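You operate a simulated robot arm through the tools that you are given. There is no shell and no other tool. Be economical: measure what you need, move in short steps, check, and stop when the job is done.

Carry out the task below with a simulated two-armed robot. There is one attempt and no reset: what you move stays moved.

Task
Close the bench wrapper down: ring shut, arm down, guard shut, guides wide, main switch off.
Fine: turn the layers dial back to 1 as well.

It is judged by the outcome, as a careful person would: the job done as asked, and still so three seconds after it is handed in. It fails if anything else is knocked over, pushed out of place, dropped, spilled or broken.

Robot
Two 7-joint arms with two-finger parallel grippers on one trunk, on a base that drives. Base frame: it is fixed to the floor where the robot stands at the start and does not move with it; the origin is under the middle of the robot, x ahead of it, y to its left, z up. Readings come in mm, degrees, newtons and seconds.
The left shoulder is at the start at [60, 143, 926], the right one opposite. With the tool pointing down near the work surface each hand reaches from about 300 to 720 mm from the robot's upright axis, wherever it stands, measured 20 degrees to its own side. Places, roughly: bench wrapper [900, -300, 1000]; clear guard [800, -500, 1100]; green start key of the bench wrapper [600, -400, 900]; guide knob [600, -100, 900]; hold-down arm [1000, -100, 1200]; layers dial [600, -600, 900]; main switch [600, -800, 900]; overlap dial [600, -700, 900]; red stop key [600, -400, 900]; ring lever [600, 0, 900]; white jog key [600, -500, 900]. Payload 1.57 kg a hand.
The TCP of each hand is the grasp point between the finger pads, 30 mm short of the fingertips. In the tool frame z runs along the fingers and y along their closing line. Largest opening 110 mm; finger width 24, thickness 12; the body of the gripper, 48 by 112 mm, starts 78 mm behind the TCP.
Orientation is told as [roll, pitch, yaw] about the base's x, y, z axes, in that order, counted from this pose: with the fingers straight down and closing along the base's y, the tool's x points along the base's -x, its y along +y and its z along -z.

Tools
- The arms move only by the tool apply_moves. It takes "left_series", "right_series" or both (then of equal length, played together; a hand with none holds still); each is a list of rows, each a list of 7 numbers: the shift along the tool's x, y, z in mm, then the turn, a rotation vector about the tool's x, y, z in degrees, then the gripper command, from -1 (shut) to 1 (fully open), values between in proportion. In form: [[tx, ty, tz, ax, ay, az, hand], ...]. A call has 1 to 10 rows; each row is the pose to reach, as a shift and turn from the pose commanded when the call began, along the tool's axes at that moment. Rows are played at 5 a second. More than 50 mm and 8.6 degrees between two rows, or a gripper value outside its range, and nothing of the call is played. Where a pose cannot be reached the arm comes as near as it can. A force on the tool above 40 N (or 10 N above the force at the start of the call, whichever is more), or a blocked arm, ends the call early, and 0.2 s more pass. The fingers move at their own pace (about 45 mm/s each) and stop on an object; they squeeze with about 24 N. The grip force told is the motor's: it shows also when the fingers shut on nothing. Time passes only in rows, and 0.2 s behind the last, so rows that repeat a pose let the fingers close. The reply holds the time, the measured pose of the TCP, the force on the tool along the base axes, the opening and the grip force, in the units named above and with some noise, with the torque about the TCP (base axes, N m) and any sound that the robot's microphone picked up, and new pictures: "pictures" is both (left out), scene, wrist or none (wrist: the cameras of the hands that moved).
- Cameras (640 x 400 px; columns grow to the right, rows downward): "scene" is now at [70.2, -30.9, 1557.5]; the picture's right is [-0.30, -0.95, 0.00], its down [-0.52, 0.16, -0.84] and it looks along [0.80, -0.25, -0.55] (base axes); focal length 254 px, centre (320, 200). "left" rides on the left gripper at [70, -16, -141] in its tool frame; the picture's right is [0.23, 0.97, 0.00], its down [-0.86, 0.20, -0.48] and it looks along [-0.47, 0.11, 0.88] (tool axes); focal length 222 px, centre (320, 200). "right" rides on the right gripper at [70, 16, -141] in its tool frame; the picture's right is [-0.23, 0.97, 0.00], its down [-0.86, -0.20, -0.48] and it looks along [-0.47, -0.11, 0.88] (tool axes); focal length 222 px, centre (320, 200). There is no depth. A picture from a camera that has moved, and an enlarged one, comes with that camera's place and axes in the base frame and with its lens. The place of the scene camera against the robot may be out by one fixed shift of up to 18 mm in any direction.
- raise_lower(by): slides the trunk up (or, below 0, down) by that many mm; the arms and the scene camera ride with it, the base frame stays. It gives what a move gives, with no picture.
- steer(legs): drives the robot by 1 to 6 legs, each [ahead, left, turn to the left] in mm, mm and degrees, along the robot's own axes; the way and the turn of a leg run together, so that a leg with both is an arc; at most 1500 mm and 180 degrees a leg. The arms and the cameras ride along, it lands a little off, and it stops where it bumps. It gives what a move gives, and a new picture of the scene camera.
- turn_head(pan, tilt): turns the head with the scene camera to pan (to the left, within 86 degrees either way) and tilt (down, from -29 to 69), counted from straight ahead of the robot. It gives what a move gives, and a new picture of the scene camera.
- inspect(camera, box): a new picture of the part [left, top, right, bottom] of that camera's present view, enlarged. No time passes.
- job_done(): hands the job in; it is judged then, once.

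Go step by step. Nothing tells you exact positions but the pictures and the camera data: compare them with the known pose of the tool, close in by small moves and look again before you grip or let go. The budget is 120 turns and 260 pictures, counting those below and the enlarged ones. Unless the task says otherwise, let go and move clear before handing in, and close with one line.

The tools are called after "Emit:" as a command line: name --argument value ..., lists and objects as JSON in quotes. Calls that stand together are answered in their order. apply_moves: Moves the arms, as the interface text tells. Its arguments: {"type":"object","properties":{"left_series":{"type":"array","items":{"type":"array","items":{"type":"number"}}},"right_series":{"type":"array","items":{"type":"array","items":{"type":"number"}}},"pictures":{"type":"string","enum":["both","scene","wrist","none"]}},"required":[]} The other tools are called the same way: raise_lower (by) slides the trunk up or down; steer (legs) drives the base; turn_head (pan, tilt) turns the head that bears the scene camera; inspect (camera, box) takes an enlarged picture of a part of a camera's view; job_done () hands the job in.

At the start:

```text
clock: 0.0
left_eef_pos: [461.1, 10.8, 999.9]
left_orientation: [-0.1, -0.1, 0.0]
left_wrist_force: [0.2, -0.8, -0.2]
left_torque: [0.02, 0.01, 0.0]
left_width: 110.0
left_gripper_force: 0.1
right_eef_pos: [358.6, -342.9, 999.5]
right_orientation: [0.0, 0.0, -0.1]
right_wrist_force: [-0.1, 1.4, 0.0]
right_torque: [0.05, 0.01, -0.01]
right_width: 109.9
right_gripper_force: 0.0
trunk travel left (down, up): [-525.0, 65.0]
robot x, y, heading: [-0.5, 0.7, -0.1]
head pan, tilt: [-17.5, 33.1]
```

scene: 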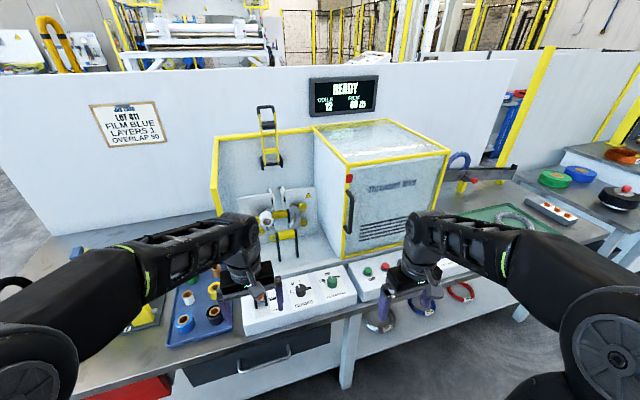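
right: 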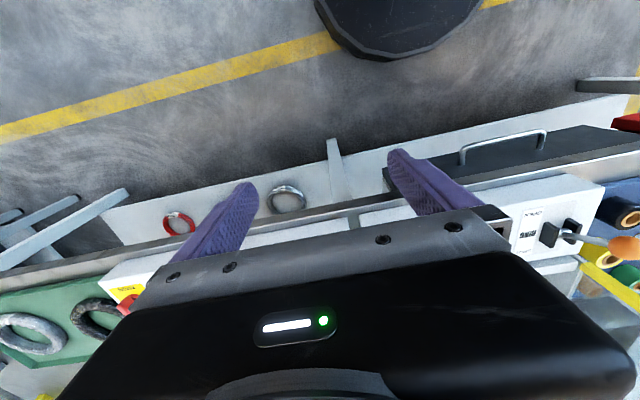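
left: 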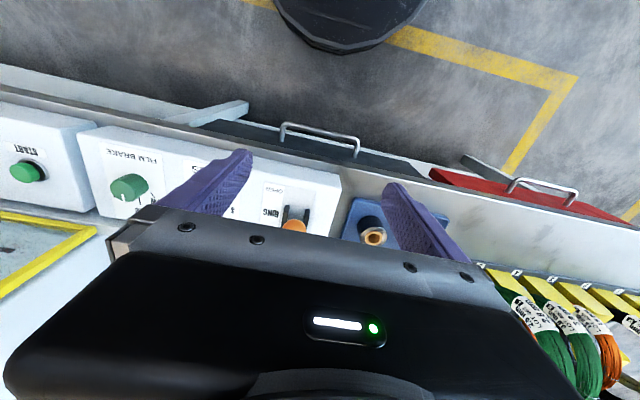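

I see the wrapper ahead with panels of controls along its front edge. I'll take enlarged views of it first.

Emit:
inspect --camera "scene" --box '[180, 80, 340, 340]'

Emit:
inspect --camera "scene" --box '[310, 60, 640, 320]'

Emit:
inspect --camera "left" --box '[0, 80, 420, 280]'

Emit:
inspect --camera "right" --box '[0, 100, 640, 400]'

```text
1.54 times, centred on (260, 210) of scene
camera zoom: at [70.2, -30.9, 1557.5], right [-0.3, -0.95, 0.0], down [-0.52, 0.16, -0.84], along [0.8, -0.25, -0.55], focal length 391 px, centre (412, 185)
```

zoom: 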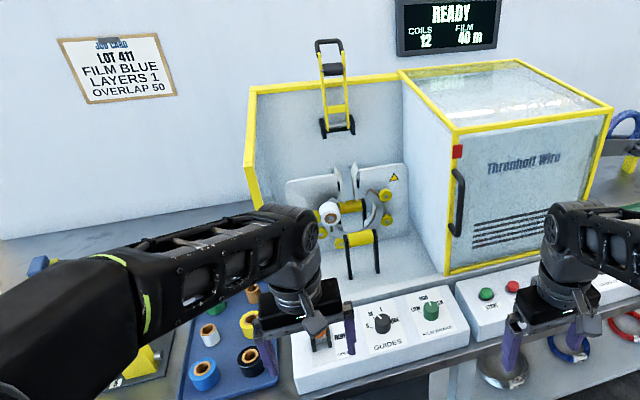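

```text
1.54 times, centred on (475, 190) of scene
camera zoom: at [70.2, -30.9, 1557.5], right [-0.3, -0.95, 0.0], down [-0.52, 0.16, -0.84], along [0.8, -0.25, -0.55], focal length 391 px, centre (82, 215)
```

zoom: 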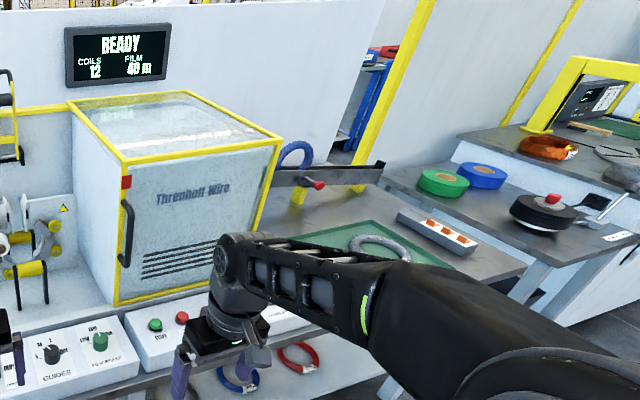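

```text
1.52 times, centred on (210, 180) of left
camera zoom: at [391.7, -5.4, 1141.6], right [-0.23, 0.97, 0.0], down [0.86, 0.2, 0.48], along [0.47, 0.11, -0.88], focal length 338 px, centre (488, 230)
```

zoom: 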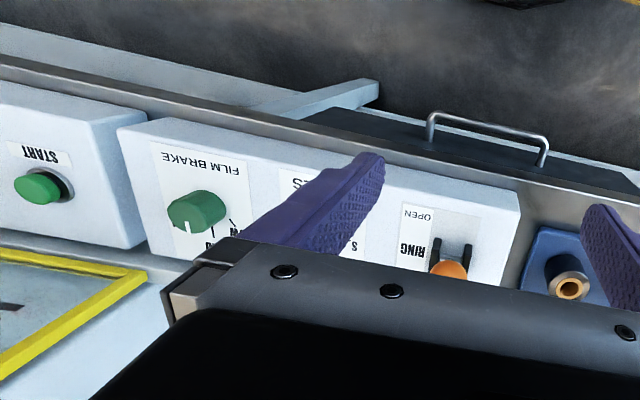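

```text
1.00 times, centred on (320, 250) of right (not enlarged: the box is as wide or as high as the picture)
camera zoom: at [288.0, -328.4, 1141.2], right [0.23, 0.97, 0.0], down [0.86, -0.2, 0.48], along [0.47, -0.11, -0.88], focal length 222 px, centre (320, 150)
```

zoom: 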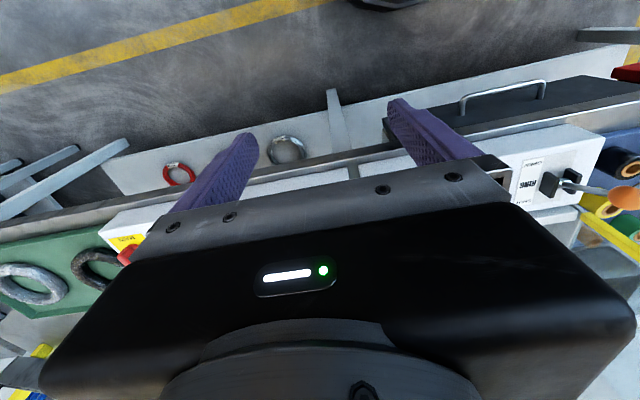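

The arms hide some of the panels. I'll pull both hands back and up, then drive right to stand in front of the wrapper.

Emit:
apply_moves --left_series '[[40, 30, -20, 0, 0, 0, -1], [80, 60, -50, 0, 0, 0, -1], [110, 90, -80, 0, 0, 0, -1], [110, 130, -100, 0, 0, 0, -1], [110, 160, -100, 0, 0, 0, -1]]' --right_series '[[0, 0, -20, 0, 0, 0, -1], [0, -20, -50, 0, 0, 0, -1], [0, -40, -80, 0, 0, 0, -1], [0, -60, -100, 0, 0, 0, -1], [0, -60, -100, 0, 0, 0, -1]]' --pictures "none"

Emit:
steer --legs '[[0, -350, 0]]'

Emit:
turn_head --pan 0 --tilt 38

```text
refused: row 1 steps farther than a row can; nothing moved
```

```text
clock: 2.3
left_eef_pos: [461.7, -339.0, 999.7]
left_orientation: [0.0, 0.1, 0.3]
left_wrist_force: [-0.5, 0.8, 0.7]
left_torque: [0.06, 0.0, -0.01]
left_width: 110.0
left_gripper_force: 0.0
right_eef_pos: [360.4, -693.7, 999.1]
right_orientation: [0.2, 0.0, 0.3]
right_wrist_force: [0.3, 0.3, -0.8]
right_torque: [0.02, -0.03, -0.03]
right_width: 110.0
right_gripper_force: 0.1
trunk travel left (down, up): [-525.0, 65.0]
robot x, y, heading: [2.8, -353.2, 0.1]
head pan, tilt: [-17.5, 33.1]
camera scene: at [71.1, -383.0, 1557.5], right [-0.3, -0.95, 0.0], down [-0.52, 0.16, -0.84], along [0.8, -0.25, -0.55], focal length 254 px, centre (320, 200)
```

scene: 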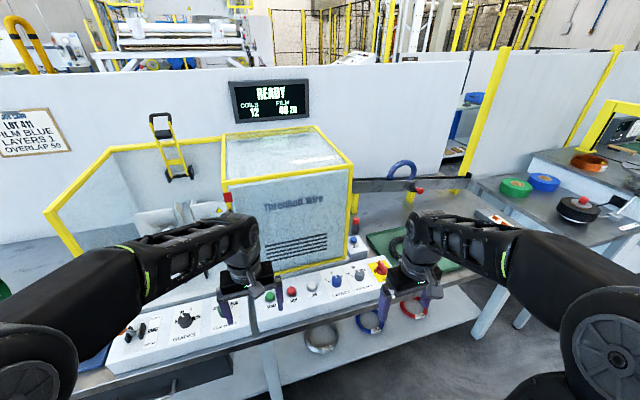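

```text
clock: 3.1
left_eef_pos: [462.1, -337.3, 1000.2]
left_orientation: [0.0, 0.0, 0.4]
left_wrist_force: [-0.1, 0.0, 0.3]
left_torque: [-0.02, -0.04, 0.0]
left_width: 109.8
left_gripper_force: 0.1
right_eef_pos: [360.2, -692.4, 1000.0]
right_orientation: [-0.1, 0.0, 0.3]
right_wrist_force: [0.5, -0.5, -0.6]
right_torque: [0.01, -0.04, 0.01]
right_width: 110.0
right_gripper_force: 0.1
trunk travel left (down, up): [-525.0, 65.0]
robot x, y, heading: [-0.4, -352.4, 0.4]
head pan, tilt: [0.0, 38.0]
camera scene: at [72.4, -355.3, 1550.1], right [0.0, -1.0, 0.0], down [-0.62, 0.0, -0.79], along [0.79, 0.0, -0.62], focal length 254 px, centre (320, 200)
```

scene: 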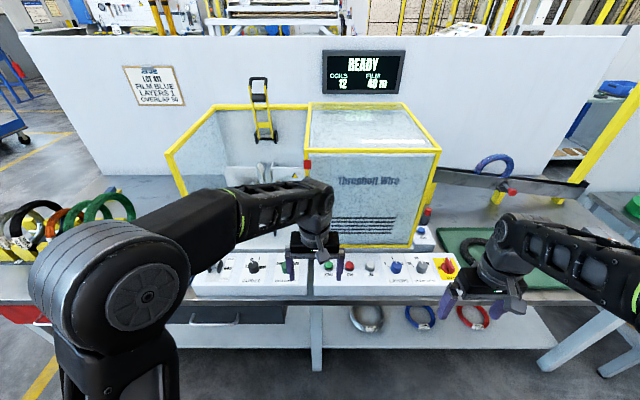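

Now the wrapper is in front of me. I'll retract the hands with smaller steps, then look at each panel.

Emit:
apply_moves --left_series '[[35, 0, -20, 0, 0, 0, -1], [75, 10, -40, 0, 0, 0, -1], [110, 30, -50, 0, 0, 0, -1], [110, 70, -50, 0, 0, 0, -1], [110, 110, -50, 0, 0, 0, -1], [110, 150, -50, 0, 0, 0, -1]]' --right_series '[[0, 0, -20, 0, 0, 0, -1], [0, -20, -50, 0, 0, 0, -1], [0, -30, -50, 0, 0, 0, -1], [0, -30, -50, 0, 0, 0, -1], [0, -30, -50, 0, 0, 0, -1], [0, -30, -50, 0, 0, 0, -1]]' --pictures "scene"

Emit:
inspect --camera "scene" --box '[160, 80, 320, 310]'

Emit:
inspect --camera "scene" --box '[190, 245, 330, 300]'

Emit:
inspect --camera "scene" --box '[315, 245, 465, 300]'

```text
clock: 4.5
left_eef_pos: [349.7, -187.6, 1048.9]
left_orientation: [0.0, 0.1, 0.2]
left_wrist_force: [0.1, -0.3, 0.5]
left_torque: [0.0, -0.05, 0.02]
left_width: 0.0
left_gripper_force: 8.2
right_eef_pos: [360.8, -721.6, 1049.6]
right_orientation: [0.0, 0.0, 0.2]
right_wrist_force: [0.5, -0.1, 0.8]
right_torque: [-0.03, 0.03, 0.02]
right_width: 0.0
right_gripper_force: 8.0
trunk travel left (down, up): [-525.0, 65.0]
robot x, y, heading: [0.2, -349.0, 0.2]
head pan, tilt: [0.0, 38.0]
camera scene: at [72.2, -354.4, 1550.1], right [0.0, -1.0, 0.0], down [-0.62, 0.0, -0.79], along [0.79, 0.0, -0.62], focal length 254 px, centre (320, 200)
```

scene: 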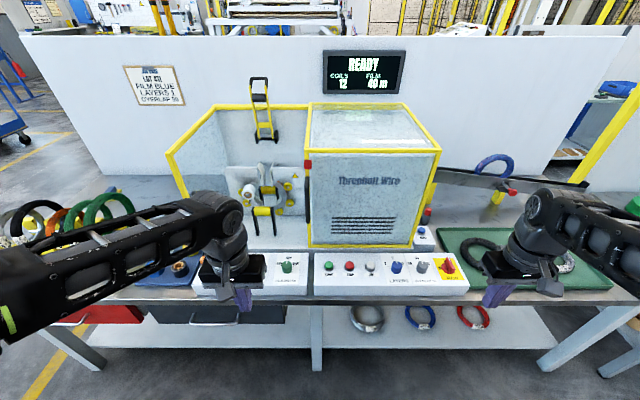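

```text
1.74 times, centred on (240, 195) of scene
camera zoom: at [72.2, -354.4, 1550.1], right [0.0, -1.0, 0.0], down [-0.62, 0.0, -0.79], along [0.79, 0.0, -0.62], focal length 442 px, centre (459, 209)
```

zoom: 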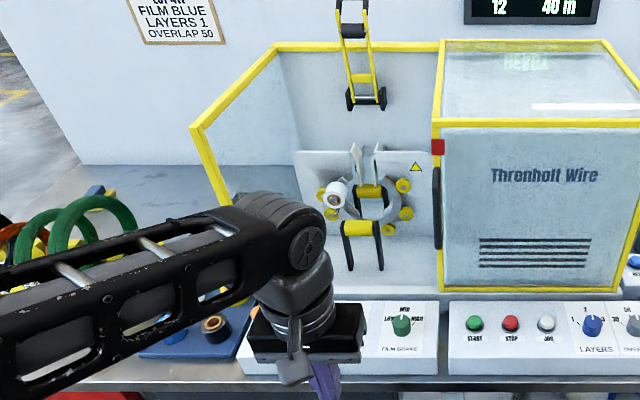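

```text
4.57 times, centred on (260, 272) of scene
camera zoom: at [72.2, -354.4, 1550.1], right [0.0, -1.0, 0.0], down [-0.62, 0.0, -0.79], along [0.79, 0.0, -0.62], focal length 1163 px, centre (594, -131)
```

zoom: 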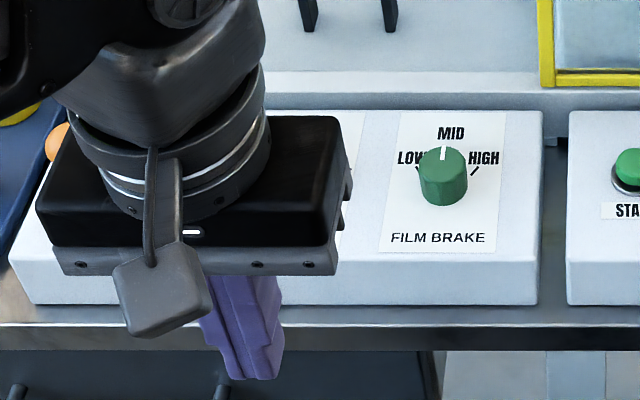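

```text
4.27 times, centred on (390, 272) of scene
camera zoom: at [72.2, -354.4, 1550.1], right [0.0, -1.0, 0.0], down [-0.62, 0.0, -0.79], along [0.79, 0.0, -0.62], focal length 1085 px, centre (21, -109)
```

zoom: 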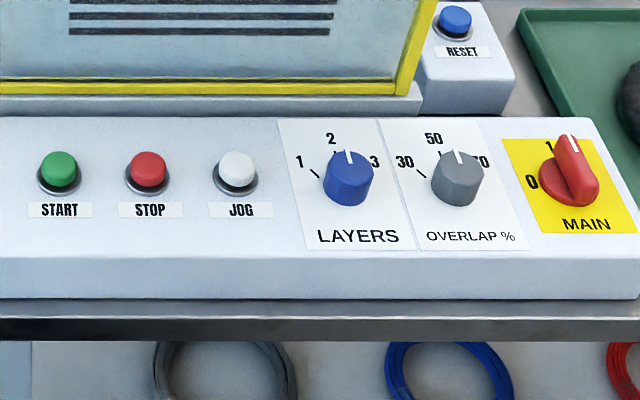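

The right panel is clear: layers points to 2 (1 is to its left) and MAIN points to 1 (0 is to its left). I'll swing the left hand outward to uncover the ring and guides panel.

Emit:
apply_moves --left_series '[[0, 45, 0, 0, 0, 0, -1], [0, 90, 0, 0, 0, 0, -1], [0, 135, 0, 0, 0, 0, -1], [0, 180, 0, 0, 0, 0, -1], [0, 225, 0, 0, 0, 0, -1], [0, 270, 0, 0, 0, 0, -1]]' --pictures "scene"

Emit:
inspect --camera "scene" --box '[180, 240, 320, 310]'

Emit:
inspect --camera "scene" --box '[200, 70, 330, 250]'

Emit:
inspect --camera "scene" --box '[290, 90, 450, 260]'

```text
clock: 5.9
left_eef_pos: [350.2, 82.6, 1050.0]
left_orientation: [0.0, -0.1, 0.2]
left_wrist_force: [0.8, 0.5, -0.1]
left_torque: [-0.02, -0.01, -0.02]
left_width: 0.0
left_gripper_force: 20.9
right_eef_pos: [360.5, -721.7, 1051.0]
right_orientation: [0.0, 0.1, 0.3]
right_wrist_force: [-0.6, 0.2, 0.2]
right_torque: [0.02, 0.0, 0.0]
right_width: 0.3
right_gripper_force: 21.7
trunk travel left (down, up): [-525.0, 65.0]
robot x, y, heading: [0.8, -353.5, 0.7]
head pan, tilt: [0.0, 38.0]
camera scene: at [72.6, -354.4, 1550.1], right [0.0, -1.0, 0.0], down [-0.62, 0.0, -0.79], along [0.79, 0.0, -0.62], focal length 254 px, centre (320, 200)
```

scene: 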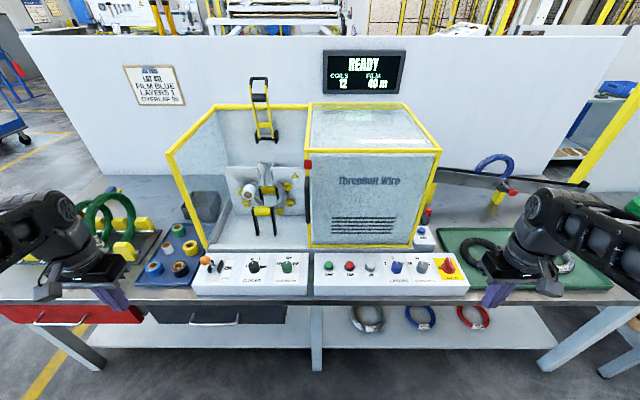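

```text
4.57 times, centred on (250, 275) of scene
camera zoom: at [72.6, -354.4, 1550.1], right [0.0, -1.0, 0.0], down [-0.62, 0.0, -0.79], along [0.79, 0.0, -0.62], focal length 1163 px, centre (640, -143)
```

zoom: 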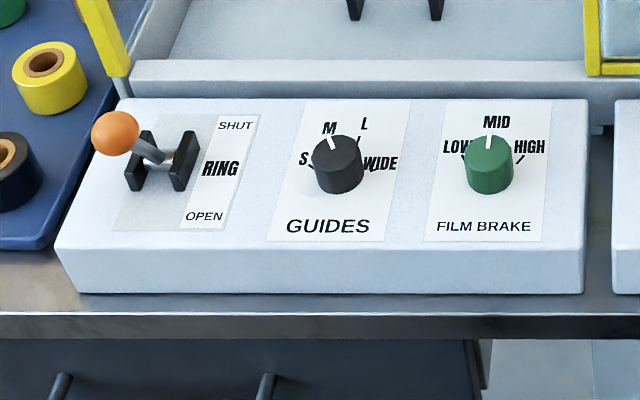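

```text
2.22 times, centred on (265, 160) of scene
camera zoom: at [72.6, -354.4, 1550.1], right [0.0, -1.0, 0.0], down [-0.62, 0.0, -0.79], along [0.79, 0.0, -0.62], focal length 565 px, centre (442, 289)
```

zoom: 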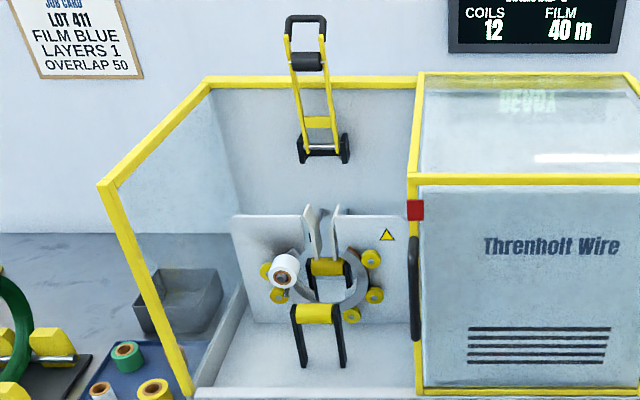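

```text
2.35 times, centred on (370, 175) of scene
camera zoom: at [72.6, -354.4, 1550.1], right [0.0, -1.0, 0.0], down [-0.62, 0.0, -0.79], along [0.79, 0.0, -0.62], focal length 598 px, centre (202, 259)
```

zoom: 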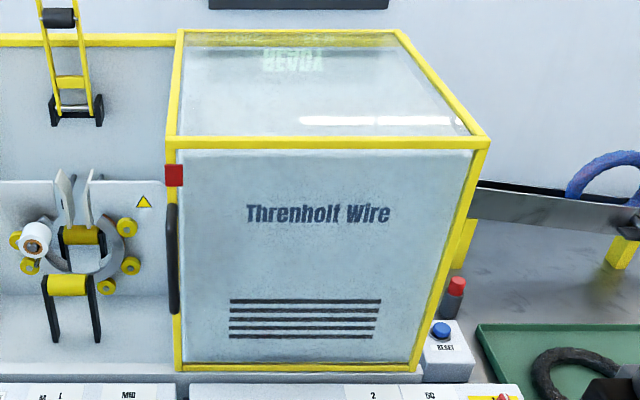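

The ring lever (orange ball) leans toward me at about [530, -35, 970] and must go away from me to SHUT. The guides dial points to M and needs to go clockwise to WIDE. I'll bring the closed left fingers in front of the ball.

Emit:
apply_moves --left_series '[[-30, -30, 0, 0, 0, 0, -1], [-60, -60, 0, 0, 0, 0, -1], [-90, -90, 0, 0, 0, 0, -1], [-110, -120, 0, 0, 0, 0, -1], [-110, -120, 35, 0, 0, 0, -1], [-110, -120, 65, 0, 0, 0, -1], [-110, -120, 65, 0, 0, 0, -1]]'

Emit:
inspect --camera "scene" --box '[160, 230, 300, 310]'

```text
clock: 7.5
left_eef_pos: [459.7, -36.7, 983.0]
left_orientation: [0.0, 0.1, 0.3]
left_wrist_force: [-0.4, 0.2, 0.1]
left_torque: [0.02, 0.0, -0.04]
left_width: 0.0
left_gripper_force: 21.1
right_eef_pos: [360.4, -721.9, 1050.2]
right_orientation: [0.1, 0.0, 0.2]
right_wrist_force: [-0.8, -0.3, -0.6]
right_torque: [-0.01, -0.02, -0.03]
right_width: 0.0
right_gripper_force: 21.3
trunk travel left (down, up): [-525.0, 65.0]
robot x, y, heading: [5.0, -352.2, 0.5]
head pan, tilt: [0.0, 38.0]
camera scene: at [72.2, -355.0, 1550.1], right [0.0, -1.0, 0.0], down [-0.62, 0.0, -0.79], along [0.79, 0.0, -0.62], focal length 254 px, centre (320, 200)
camera left: at [391.3, -54.6, 1126.1], right [-0.23, 0.97, 0.0], down [0.85, 0.2, 0.48], along [0.47, 0.11, -0.88], focal length 222 px, centre (320, 200)
```

scene: 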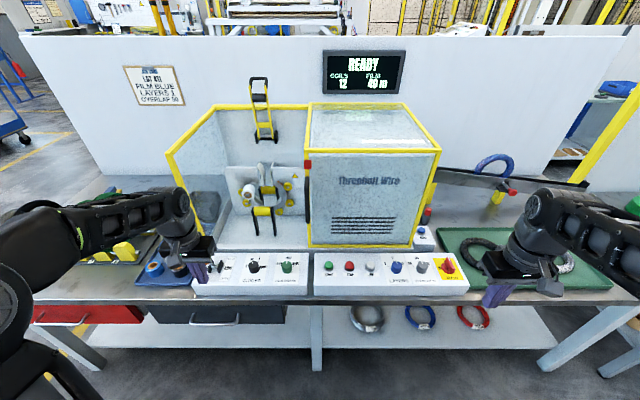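
left: 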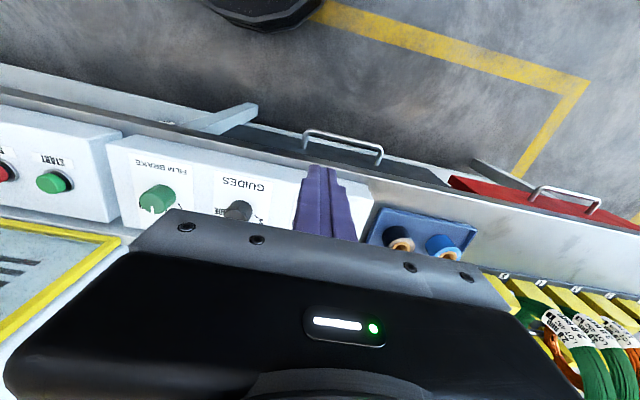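

```text
4.57 times, centred on (230, 270) of scene
camera zoom: at [72.2, -355.0, 1550.1], right [0.0, -1.0, 0.0], down [-0.62, 0.0, -0.79], along [0.79, 0.0, -0.62], focal length 1163 px, centre (731, -120)
```

zoom: 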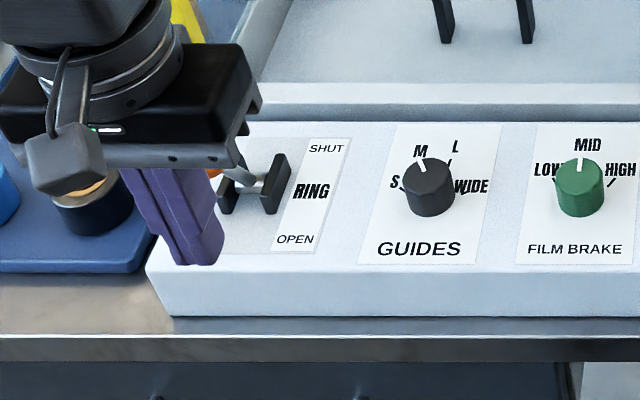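

The closed fingers are in front of the lever. I'll push it away from me in small steps, lowering slightly.

Emit:
apply_moves --left_series '[[-15, 0, 8, 0, 0, 0, -1], [-30, 0, 8, 0, 0, 0, -1], [-45, 0, 8, 0, 0, 0, -1], [-60, 0, 8, 0, 0, 0, -1], [-72, 0, 8, 0, 0, 0, -1], [-84, 0, 8, 0, 0, 0, -1], [-96, 0, 8, 0, 0, 0, -1], [-106, 0, 8, 0, 0, 0, -1]]'

Emit:
inspect --camera "scene" --box '[160, 220, 300, 310]'

```text
clock: 9.3
left_eef_pos: [567.8, -36.9, 977.1]
left_orientation: [0.1, 0.0, 0.3]
left_wrist_force: [0.2, -1.2, -0.5]
left_torque: [0.02, -0.01, 0.0]
left_width: 0.0
left_gripper_force: 21.4
right_eef_pos: [361.7, -722.3, 1049.8]
right_orientation: [-0.1, 0.0, 0.3]
right_wrist_force: [0.1, 1.4, 0.7]
right_torque: [-0.02, 0.01, -0.01]
right_width: 0.0
right_gripper_force: 21.0
trunk travel left (down, up): [-525.0, 65.0]
robot x, y, heading: [0.6, -355.4, 0.5]
head pan, tilt: [0.0, 38.0]
camera scene: at [72.7, -355.1, 1550.1], right [0.0, -1.0, 0.0], down [-0.62, 0.0, -0.79], along [0.79, 0.0, -0.62], focal length 254 px, centre (320, 200)
camera left: at [497.6, -54.7, 1118.9], right [-0.23, 0.97, 0.0], down [0.85, 0.2, 0.48], along [0.47, 0.11, -0.88], focal length 222 px, centre (320, 200)
```

scene: 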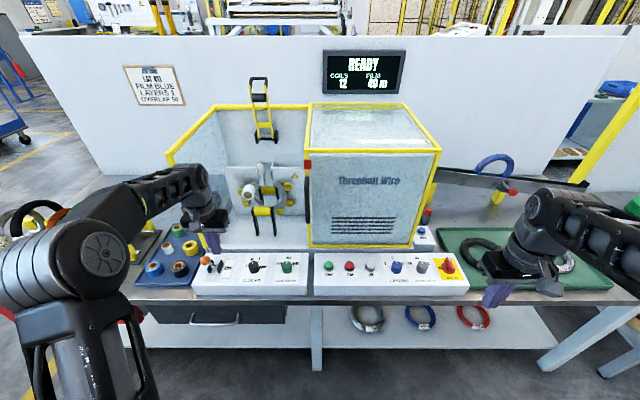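
left: 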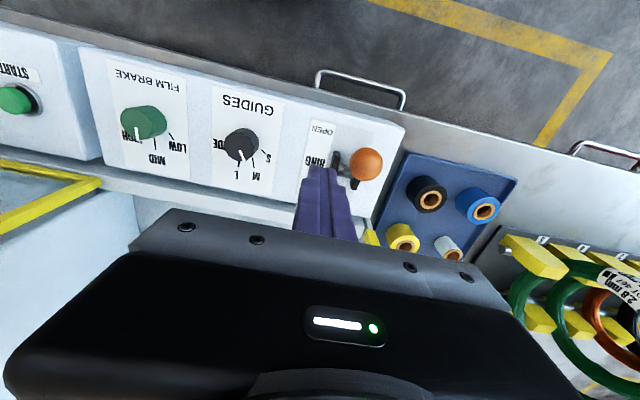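

```text
4.44 times, centred on (230, 265) of scene
camera zoom: at [72.7, -355.1, 1550.1], right [0.0, -1.0, 0.0], down [-0.62, 0.0, -0.79], along [0.79, 0.0, -0.62], focal length 1130 px, centre (720, -89)
```

zoom: 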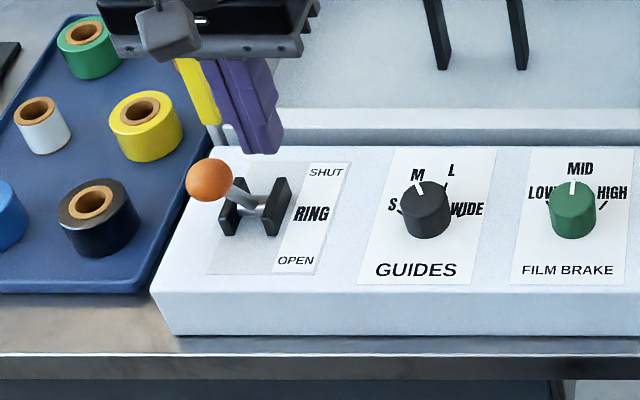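

The fingers passed beside the lever; the ball is really near [552, -3, 940]. I'll look closer with the left wrist camera.

Emit:
inspect --camera "left" --box '[280, 100, 420, 220]'

Emit:
inspect --camera "scene" --box '[195, 245, 235, 285]'

```text
3.33 times, centred on (350, 160) of left
camera zoom: at [497.6, -54.7, 1118.9], right [-0.23, 0.97, 0.0], down [0.85, 0.2, 0.48], along [0.47, 0.11, -0.88], focal length 740 px, centre (220, 333)
```

zoom: 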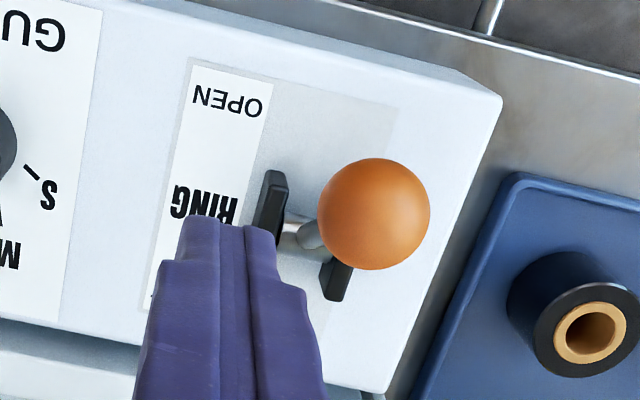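

```text
10.00 times, centred on (215, 265) of scene
camera zoom: at [72.7, -355.1, 1550.1], right [0.0, -1.0, 0.0], down [-0.62, 0.0, -0.79], along [0.79, 0.0, -0.62], focal length 2543 px, centre (1370, -450)
```

zoom: 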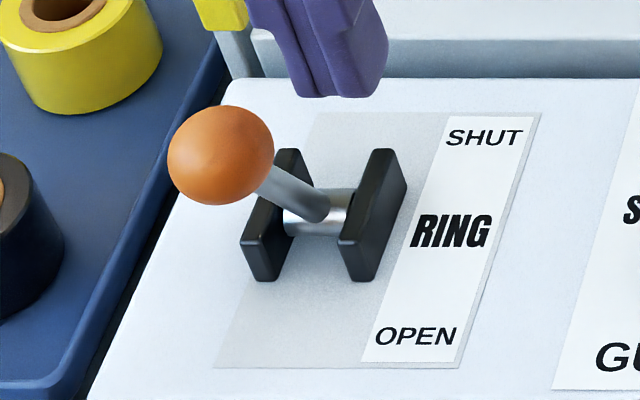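

The lever is unmoved; its ball is nearer y = -5. I'll back out, shift left, tilt the fingers forward for clearance from the yellow post, and lower.

Emit:
apply_moves --left_series '[[40, 0, 0, 0, 0, 0, -1], [80, 0, 0, 0, -8, 0, -1], [80, 32, 0, 0, -16, 0, -1], [80, 32, 18, 0, -24, 0, -1], [80, 32, 18, 0, -24, 0, -1]]'

Emit:
inspect --camera "scene" --box '[180, 235, 240, 295]'

```text
clock: 10.5
left_eef_pos: [485.4, -4.8, 958.4]
left_orientation: [0.0, -24.1, 0.3]
left_wrist_force: [0.2, -0.1, -0.8]
left_torque: [0.0, 0.0, -0.01]
left_width: 0.1
left_gripper_force: 21.4
right_eef_pos: [361.7, -722.0, 1049.6]
right_orientation: [0.0, -0.1, 0.3]
right_wrist_force: [-0.7, -0.6, -0.3]
right_torque: [-0.02, -0.01, -0.02]
right_width: 0.1
right_gripper_force: 21.4
trunk travel left (down, up): [-525.0, 65.0]
robot x, y, heading: [4.3, -351.6, 0.3]
head pan, tilt: [0.0, 38.0]
camera scene: at [72.7, -354.9, 1550.1], right [0.0, -1.0, 0.0], down [-0.62, 0.0, -0.79], along [0.79, 0.0, -0.62], focal length 254 px, centre (320, 200)
camera left: at [364.7, -22.7, 1060.0], right [-0.21, 0.97, -0.09], down [0.58, 0.2, 0.79], along [0.78, 0.11, -0.61], focal length 222 px, centre (320, 200)
```

scene: 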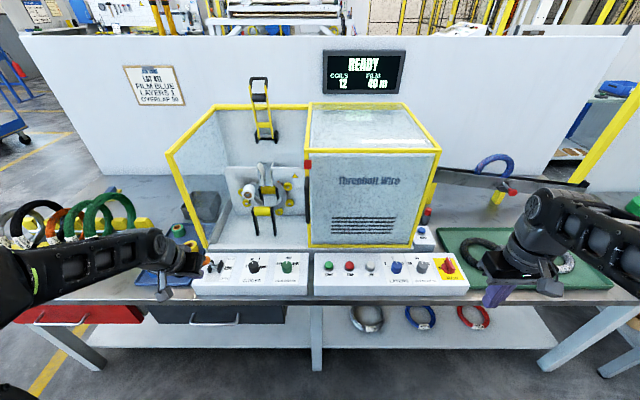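
left: 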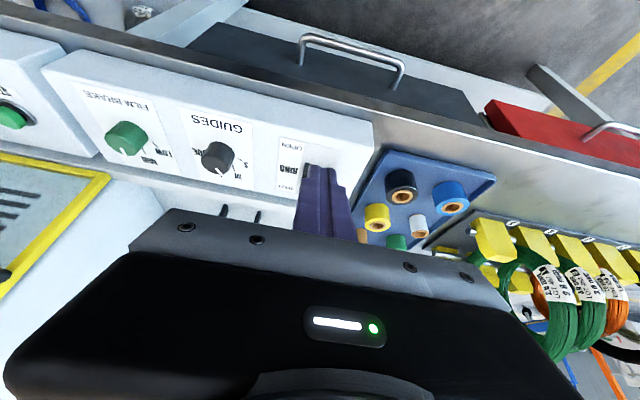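

```text
6.67 times, centred on (210, 265) of scene
camera zoom: at [72.7, -354.9, 1550.1], right [0.0, -1.0, 0.0], down [-0.62, 0.0, -0.79], along [0.79, 0.0, -0.62], focal length 1696 px, centre (1053, -233)
```

zoom: 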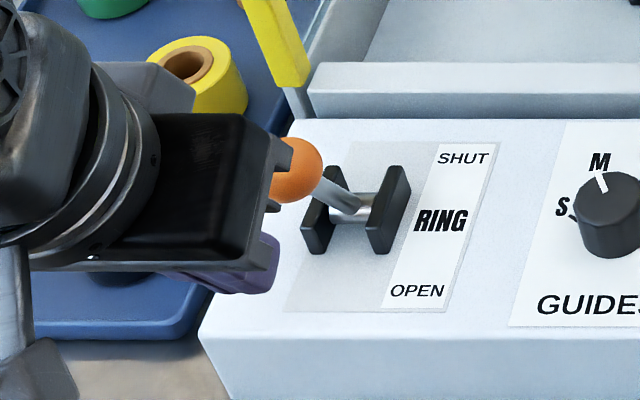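

The fingers are now in front of the ball. I'll push straight away from me in small steps.

Emit:
apply_moves --left_series '[[-18, 3, 8, 0, 0, 0, -1], [-32, 3, 14, 0, 0, 0, -1], [-41, 3, 18, 0, 0, 0, -1], [-50, 3, 22, 0, 0, 0, -1], [-59, 3, 26, 0, 0, 0, -1], [-68, 3, 30, 0, 0, 0, -1]]'

Emit:
inspect --camera "scene" --box '[180, 235, 240, 295]'

```text
clock: 11.9
left_eef_pos: [560.8, -2.4, 958.8]
left_orientation: [0.0, -24.0, 0.3]
left_wrist_force: [-0.6, -0.1, -0.8]
left_torque: [0.03, -0.01, 0.05]
left_width: 0.3
left_gripper_force: 21.1
right_eef_pos: [360.1, -722.6, 1049.3]
right_orientation: [0.0, -0.1, 0.2]
right_wrist_force: [0.8, -0.2, -0.7]
right_torque: [-0.01, 0.01, -0.01]
right_width: 0.0
right_gripper_force: 21.6
trunk travel left (down, up): [-525.0, 65.0]
robot x, y, heading: [3.0, -352.9, 0.0]
head pan, tilt: [0.0, 38.0]
camera scene: at [72.7, -355.1, 1550.1], right [0.0, -1.0, 0.0], down [-0.62, 0.0, -0.79], along [0.79, 0.0, -0.62], focal length 254 px, centre (320, 200)
camera left: at [439.8, -19.6, 1059.9], right [-0.21, 0.97, -0.09], down [0.59, 0.2, 0.78], along [0.78, 0.11, -0.61], focal length 222 px, centre (320, 200)
```

scene: 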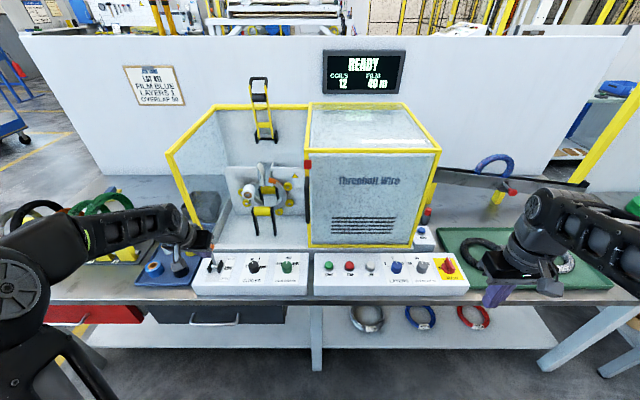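
left: 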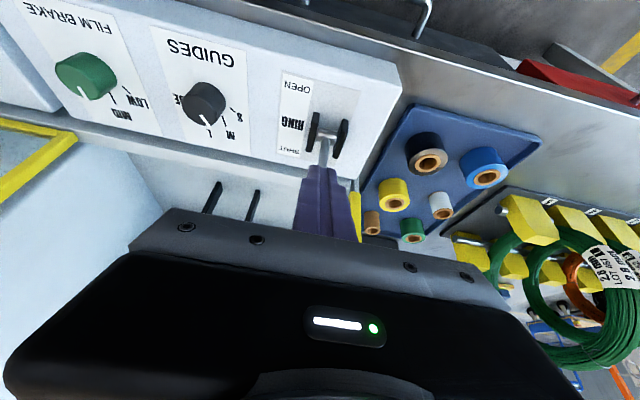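

```text
6.67 times, centred on (210, 265) of scene
camera zoom: at [72.7, -355.1, 1550.1], right [0.0, -1.0, 0.0], down [-0.62, 0.0, -0.79], along [0.79, 0.0, -0.62], focal length 1696 px, centre (1053, -233)
```

zoom: 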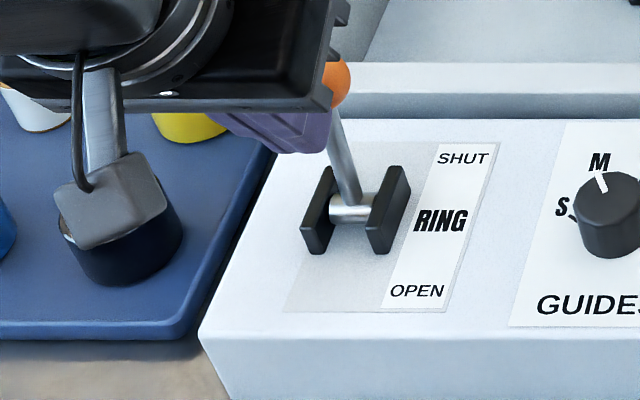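

The lever is moving toward SHUT. I'll push on until it meets its stop.

Emit:
apply_moves --left_series '[[-7, -2, 3, 0, 0, 0, -1], [-14, -3, 6, 0, 0, 0, -1], [-21, -4, 10, 0, 0, 0, -1], [-28, -4, 13, 0, 0, 0, -1]]'

Emit:
inspect --camera "scene" --box '[180, 165, 310, 295]'

```text
clock: 12.9
left_eef_pos: [590.2, -6.3, 958.5]
left_orientation: [0.1, -23.9, 0.3]
left_wrist_force: [-7.6, -0.8, 2.5]
left_torque: [0.0, 0.14, 0.02]
left_width: 0.0
left_gripper_force: 21.3
right_eef_pos: [360.7, -722.3, 1050.9]
right_orientation: [0.0, -0.1, 0.3]
right_wrist_force: [-0.6, -0.3, -0.2]
right_torque: [0.01, 0.01, -0.01]
right_width: 0.1
right_gripper_force: 21.7
trunk travel left (down, up): [-525.0, 65.0]
robot x, y, heading: [1.3, -348.9, 0.4]
head pan, tilt: [0.0, 38.0]
camera scene: at [70.9, -355.2, 1550.2], right [0.0, -1.0, 0.0], down [-0.61, 0.0, -0.79], along [0.79, 0.0, -0.61], focal length 254 px, centre (320, 200)
camera left: at [469.2, -23.6, 1060.6], right [-0.21, 0.97, -0.09], down [0.59, 0.2, 0.78], along [0.78, 0.11, -0.61], focal length 222 px, centre (320, 200)
```

scene: 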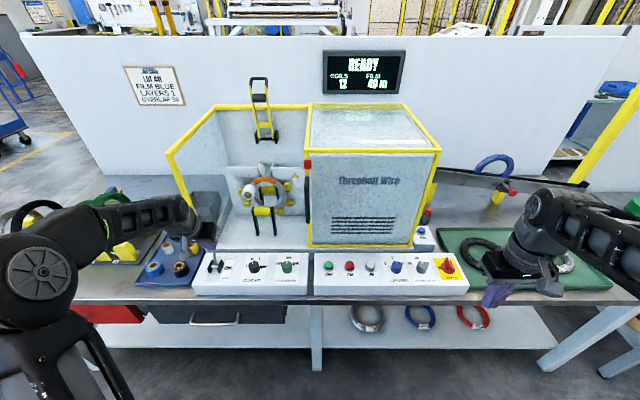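
left: 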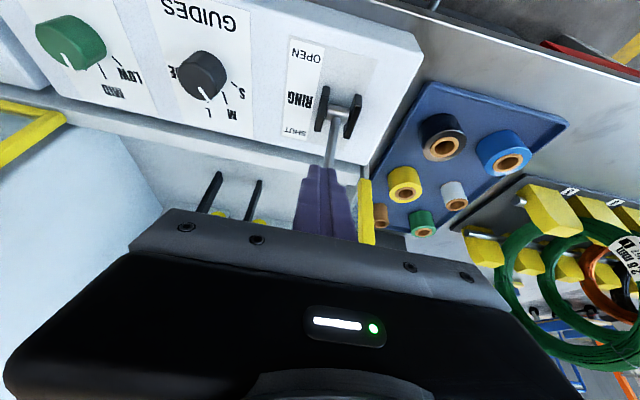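

```text
3.08 times, centred on (245, 230) of scene
camera zoom: at [70.9, -355.2, 1550.2], right [0.0, -1.0, 0.0], down [-0.61, 0.0, -0.79], along [0.79, 0.0, -0.61], focal length 782 px, centre (551, 108)
```

zoom: 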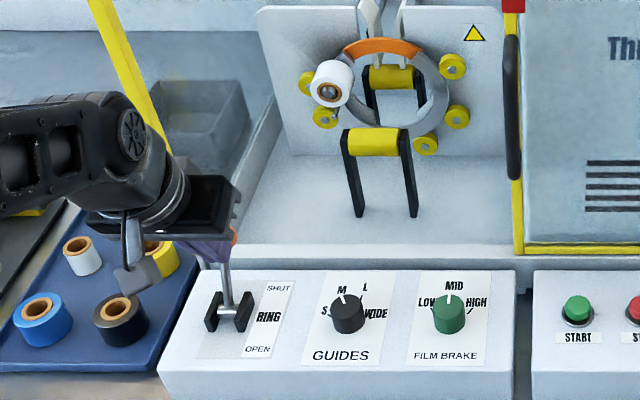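

An orange gate now shows closing the ring, and I feel slight resistance. I'll push a bit further to make sure it seats.

Emit:
apply_moves --left_series '[[-4, 0, 2, 0, 0, 0, -1], [-8, 0, 4, 0, 0, 0, -1], [-11, 0, 5, 0, 0, 0, -1]]' --pictures "none"

Emit:
inspect --camera "scene" --box '[180, 165, 310, 295]'

```text
clock: 13.5
left_eef_pos: [591.3, -5.1, 958.6]
left_orientation: [0.0, -23.3, 0.4]
left_wrist_force: [-21.5, -2.8, 18.3]
left_torque: [0.02, 0.11, 0.07]
left_width: 0.0
left_gripper_force: 21.2
right_eef_pos: [358.1, -723.2, 1051.1]
right_orientation: [0.1, -0.2, 0.4]
right_wrist_force: [-0.7, 0.2, -0.2]
right_torque: [0.02, 0.02, 0.0]
right_width: 0.2
right_gripper_force: 21.4
trunk travel left (down, up): [-525.0, 65.0]
robot x, y, heading: [0.7, -351.3, 0.3]
head pan, tilt: [0.0, 38.0]
stopped in row 3 (left hand): the force on the tool passed its limit at 42 N (the readings are from after the stop); the commanded pose is now the measured one
```

```text
3.08 times, centred on (245, 230) of scene
camera zoom: at [66.9, -356.8, 1550.6], right [0.01, -1.0, 0.0], down [-0.61, 0.0, -0.79], along [0.79, 0.01, -0.61], focal length 782 px, centre (551, 108)
```

zoom: 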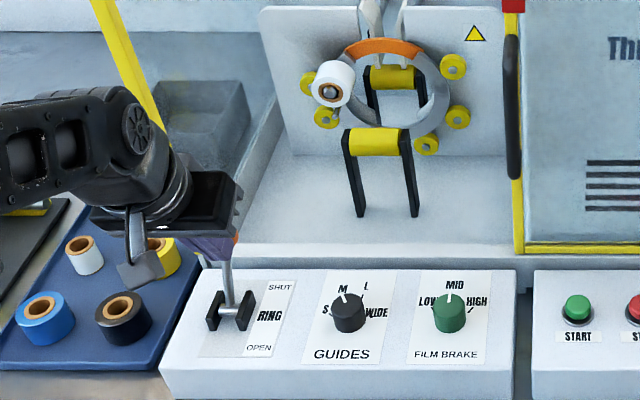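

The ring is shut against its stop. I'll back off, lift, straighten the hand and go above the guides knob, which I put near [579, -126, 875].

Emit:
apply_moves --left_series '[[27, 0, -12, 0, 0, 0, -1], [9, 0, -53, 0, 0, 0, -1], [-9, 0, -94, 0, 8, 0, -1], [-9, -35, -94, 0, 16, 0, 0], [-9, -75, -94, 0, 24, 0, 0.1], [-27, -121, -87, 0, 24, 0, 0.1], [-27, -121, -87, 0, 24, 0, 0.1]]'

Emit:
inspect --camera "scene" --box '[180, 165, 310, 295]'

```text
clock: 15.1
left_eef_pos: [586.0, -126.1, 1047.5]
left_orientation: [-0.1, 0.8, 0.4]
left_wrist_force: [-1.2, -0.4, -1.0]
left_torque: [0.01, -0.03, -0.01]
left_width: 60.5
left_gripper_force: 0.1
right_eef_pos: [360.7, -721.2, 1051.1]
right_orientation: [0.0, -0.1, 0.4]
right_wrist_force: [0.7, 0.3, -0.6]
right_torque: [0.01, 0.0, -0.04]
right_width: 0.0
right_gripper_force: 21.6
trunk travel left (down, up): [-525.0, 65.0]
robot x, y, heading: [-2.8, -353.0, 0.5]
head pan, tilt: [0.0, 38.0]
camera scene: at [71.6, -354.1, 1550.1], right [0.01, -1.0, 0.0], down [-0.62, 0.0, -0.79], along [0.79, 0.0, -0.62], focal length 254 px, centre (320, 200)
camera left: at [518.2, -142.9, 1189.5], right [-0.23, 0.97, 0.0], down [0.86, 0.21, 0.47], along [0.45, 0.11, -0.88], focal length 222 px, centre (320, 200)
```

scene: 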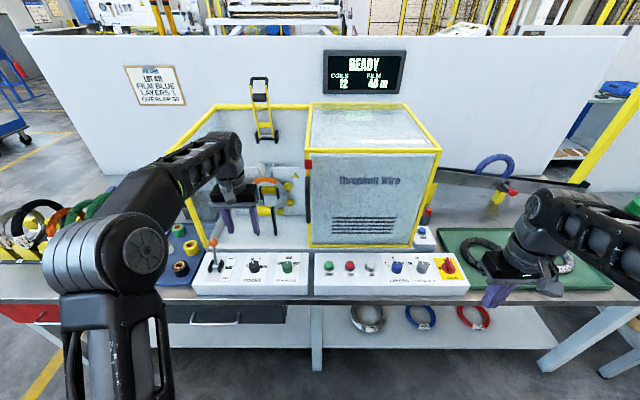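
left: 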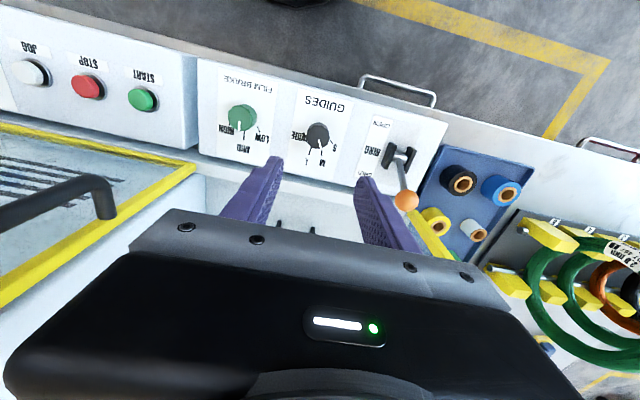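

```text
3.08 times, centred on (245, 230) of scene
camera zoom: at [71.6, -354.1, 1550.1], right [0.01, -1.0, 0.0], down [-0.62, 0.0, -0.79], along [0.79, 0.0, -0.62], focal length 782 px, centre (551, 108)
```

zoom: 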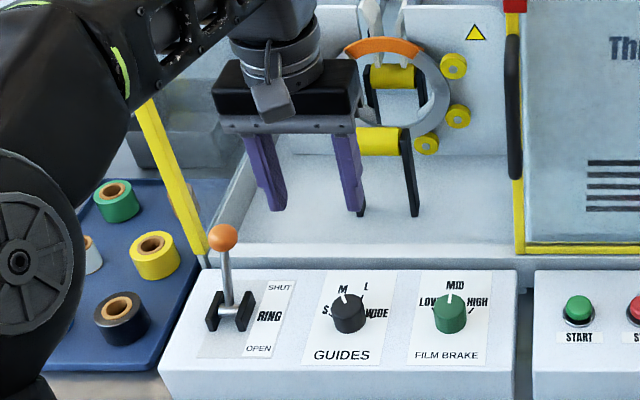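

The lever stays at SHUT. I'll zoom on the guides dial to read the tick angles before gripping.

Emit:
inspect --camera "left" --box '[270, 80, 370, 180]'

```text
4.00 times, centred on (320, 130) of left
camera zoom: at [518.2, -142.9, 1189.5], right [-0.23, 0.97, 0.0], down [0.86, 0.21, 0.47], along [0.45, 0.11, -0.88], focal length 888 px, centre (320, 480)
```

zoom: 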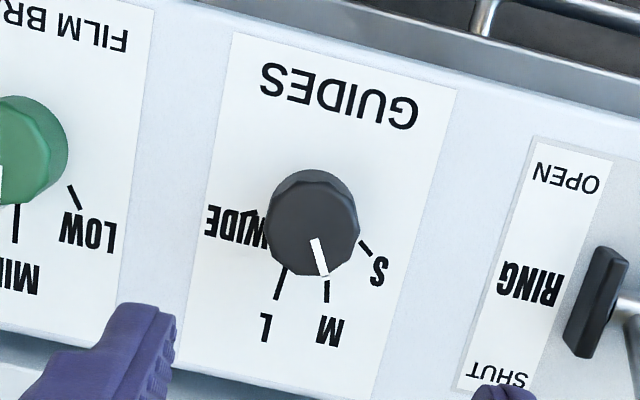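

The pointer sits at M and WIDE lies clockwise, roughly 80–120° around. I'll pre-turn the hand 40° counter-clockwise and descend over the knob.

Emit:
apply_moves --left_series '[[9, -5, 0, 0, 0, -8, 0.1], [9, -5, 0, 0, 0, -16, 0.1], [9, -5, 30, 0, 0, -24, 0.1], [9, -5, 60, 0, 0, -32, 0.1], [9, -5, 95, 0, 0, -40, 0.1], [9, -5, 125, 0, 0, -40, 0.1], [9, -5, 125, 0, 0, -40, 0.1]]'

Emit:
inspect --camera "scene" --box '[200, 215, 310, 295]'

```text
clock: 16.7
left_eef_pos: [575.7, -132.5, 921.5]
left_orientation: [0.4, 0.5, 40.4]
left_wrist_force: [0.2, 0.3, 0.5]
left_torque: [-0.02, 0.0, 0.0]
left_width: 60.6
left_gripper_force: 0.0
right_eef_pos: [360.6, -722.8, 1050.0]
right_orientation: [0.0, 0.0, 0.4]
right_wrist_force: [-0.2, 0.4, 0.3]
right_torque: [-0.01, -0.01, 0.02]
right_width: 0.0
right_gripper_force: 20.9
trunk travel left (down, up): [-525.0, 65.0]
robot x, y, heading: [4.1, -350.0, 0.3]
head pan, tilt: [0.0, 38.0]
camera scene: at [71.6, -355.1, 1550.1], right [0.01, -1.0, 0.0], down [-0.62, 0.0, -0.79], along [0.79, 0.0, -0.62], focal length 254 px, centre (320, 200)
camera left: at [535.7, -190.6, 1063.2], right [-0.8, 0.59, 0.01], down [0.53, 0.71, 0.47], along [0.27, 0.38, -0.88], focal length 222 px, centre (320, 200)
```

scene: 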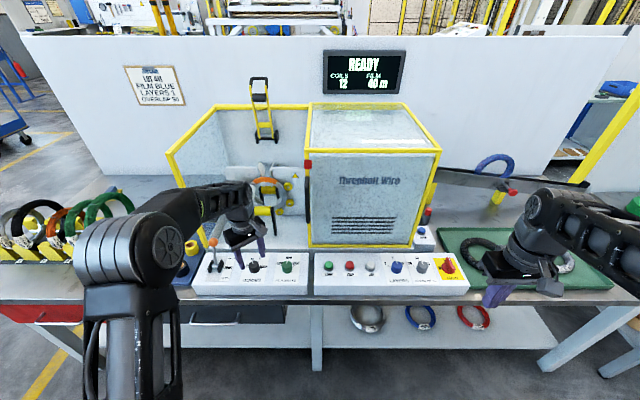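
left: 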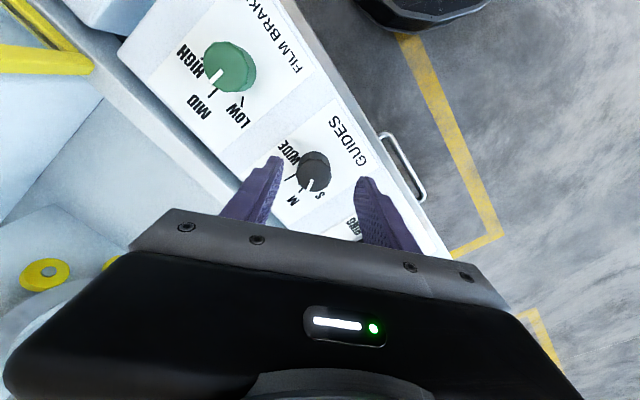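

```text
5.00 times, centred on (255, 255) of scene
camera zoom: at [71.6, -355.1, 1550.1], right [0.01, -1.0, 0.0], down [-0.62, 0.0, -0.79], along [0.79, 0.0, -0.62], focal length 1272 px, centre (645, -75)
```

zoom: 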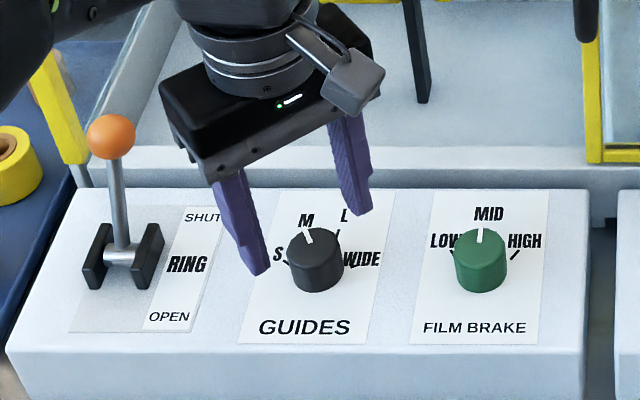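

The knob sits about 6 mm to the right of my finger middle. I'll correct, descend and close on it.

Emit:
apply_moves --left_series '[[2, -6, 0, 0, 0, 0, 0.1], [2, -6, 16, 0, 0, 0, 0.1], [2, -6, 32, 0, 0, 0, 0.1], [2, -6, 32, 0, 0, 0, 0.1]]'

Emit:
inspect --camera "left" --box '[240, 80, 400, 240]'

Emit:
inspect --camera "scene" --box '[200, 215, 310, 295]'

```text
clock: 17.7
left_eef_pos: [577.7, -137.0, 889.8]
left_orientation: [0.5, 0.6, 40.4]
left_wrist_force: [0.4, 0.8, -0.4]
left_torque: [-0.01, 0.01, -0.01]
left_width: 60.5
left_gripper_force: 0.0
right_eef_pos: [362.2, -722.0, 1051.8]
right_orientation: [0.0, 0.1, 0.4]
right_wrist_force: [-0.5, -0.6, -0.1]
right_torque: [-0.01, 0.0, -0.03]
right_width: 0.0
right_gripper_force: 21.4
trunk travel left (down, up): [-525.0, 65.0]
robot x, y, heading: [1.9, -348.4, 0.1]
head pan, tilt: [0.0, 38.0]
camera scene: at [71.8, -355.1, 1550.1], right [0.01, -1.0, 0.0], down [-0.62, 0.0, -0.79], along [0.79, 0.0, -0.62], focal length 254 px, centre (320, 200)
camera left: at [537.5, -195.6, 1032.0], right [-0.8, 0.59, 0.01], down [0.53, 0.71, 0.47], along [0.27, 0.38, -0.88], focal length 222 px, centre (320, 200)
```

scene: 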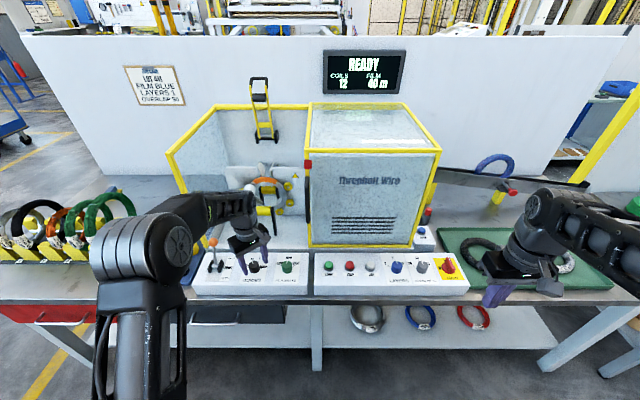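
left: 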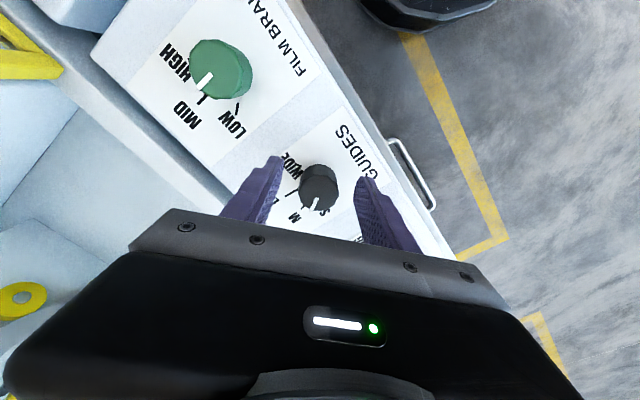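

```text
2.50 times, centred on (320, 160) of left
camera zoom: at [537.5, -195.6, 1032.0], right [-0.8, 0.59, 0.01], down [0.53, 0.71, 0.47], along [0.27, 0.38, -0.88], focal length 555 px, centre (320, 300)
```

zoom: 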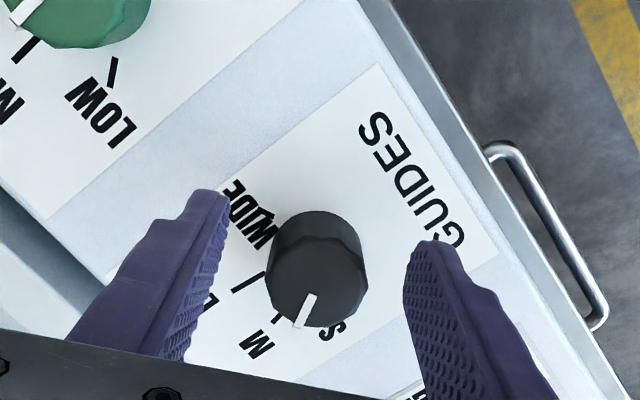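

```text
5.00 times, centred on (255, 255) of scene
camera zoom: at [71.8, -355.1, 1550.1], right [0.01, -1.0, 0.0], down [-0.62, 0.0, -0.79], along [0.79, 0.0, -0.62], focal length 1272 px, centre (645, -75)
```

zoom: 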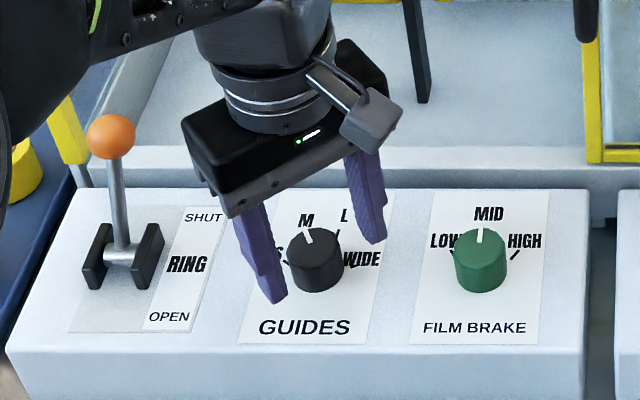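

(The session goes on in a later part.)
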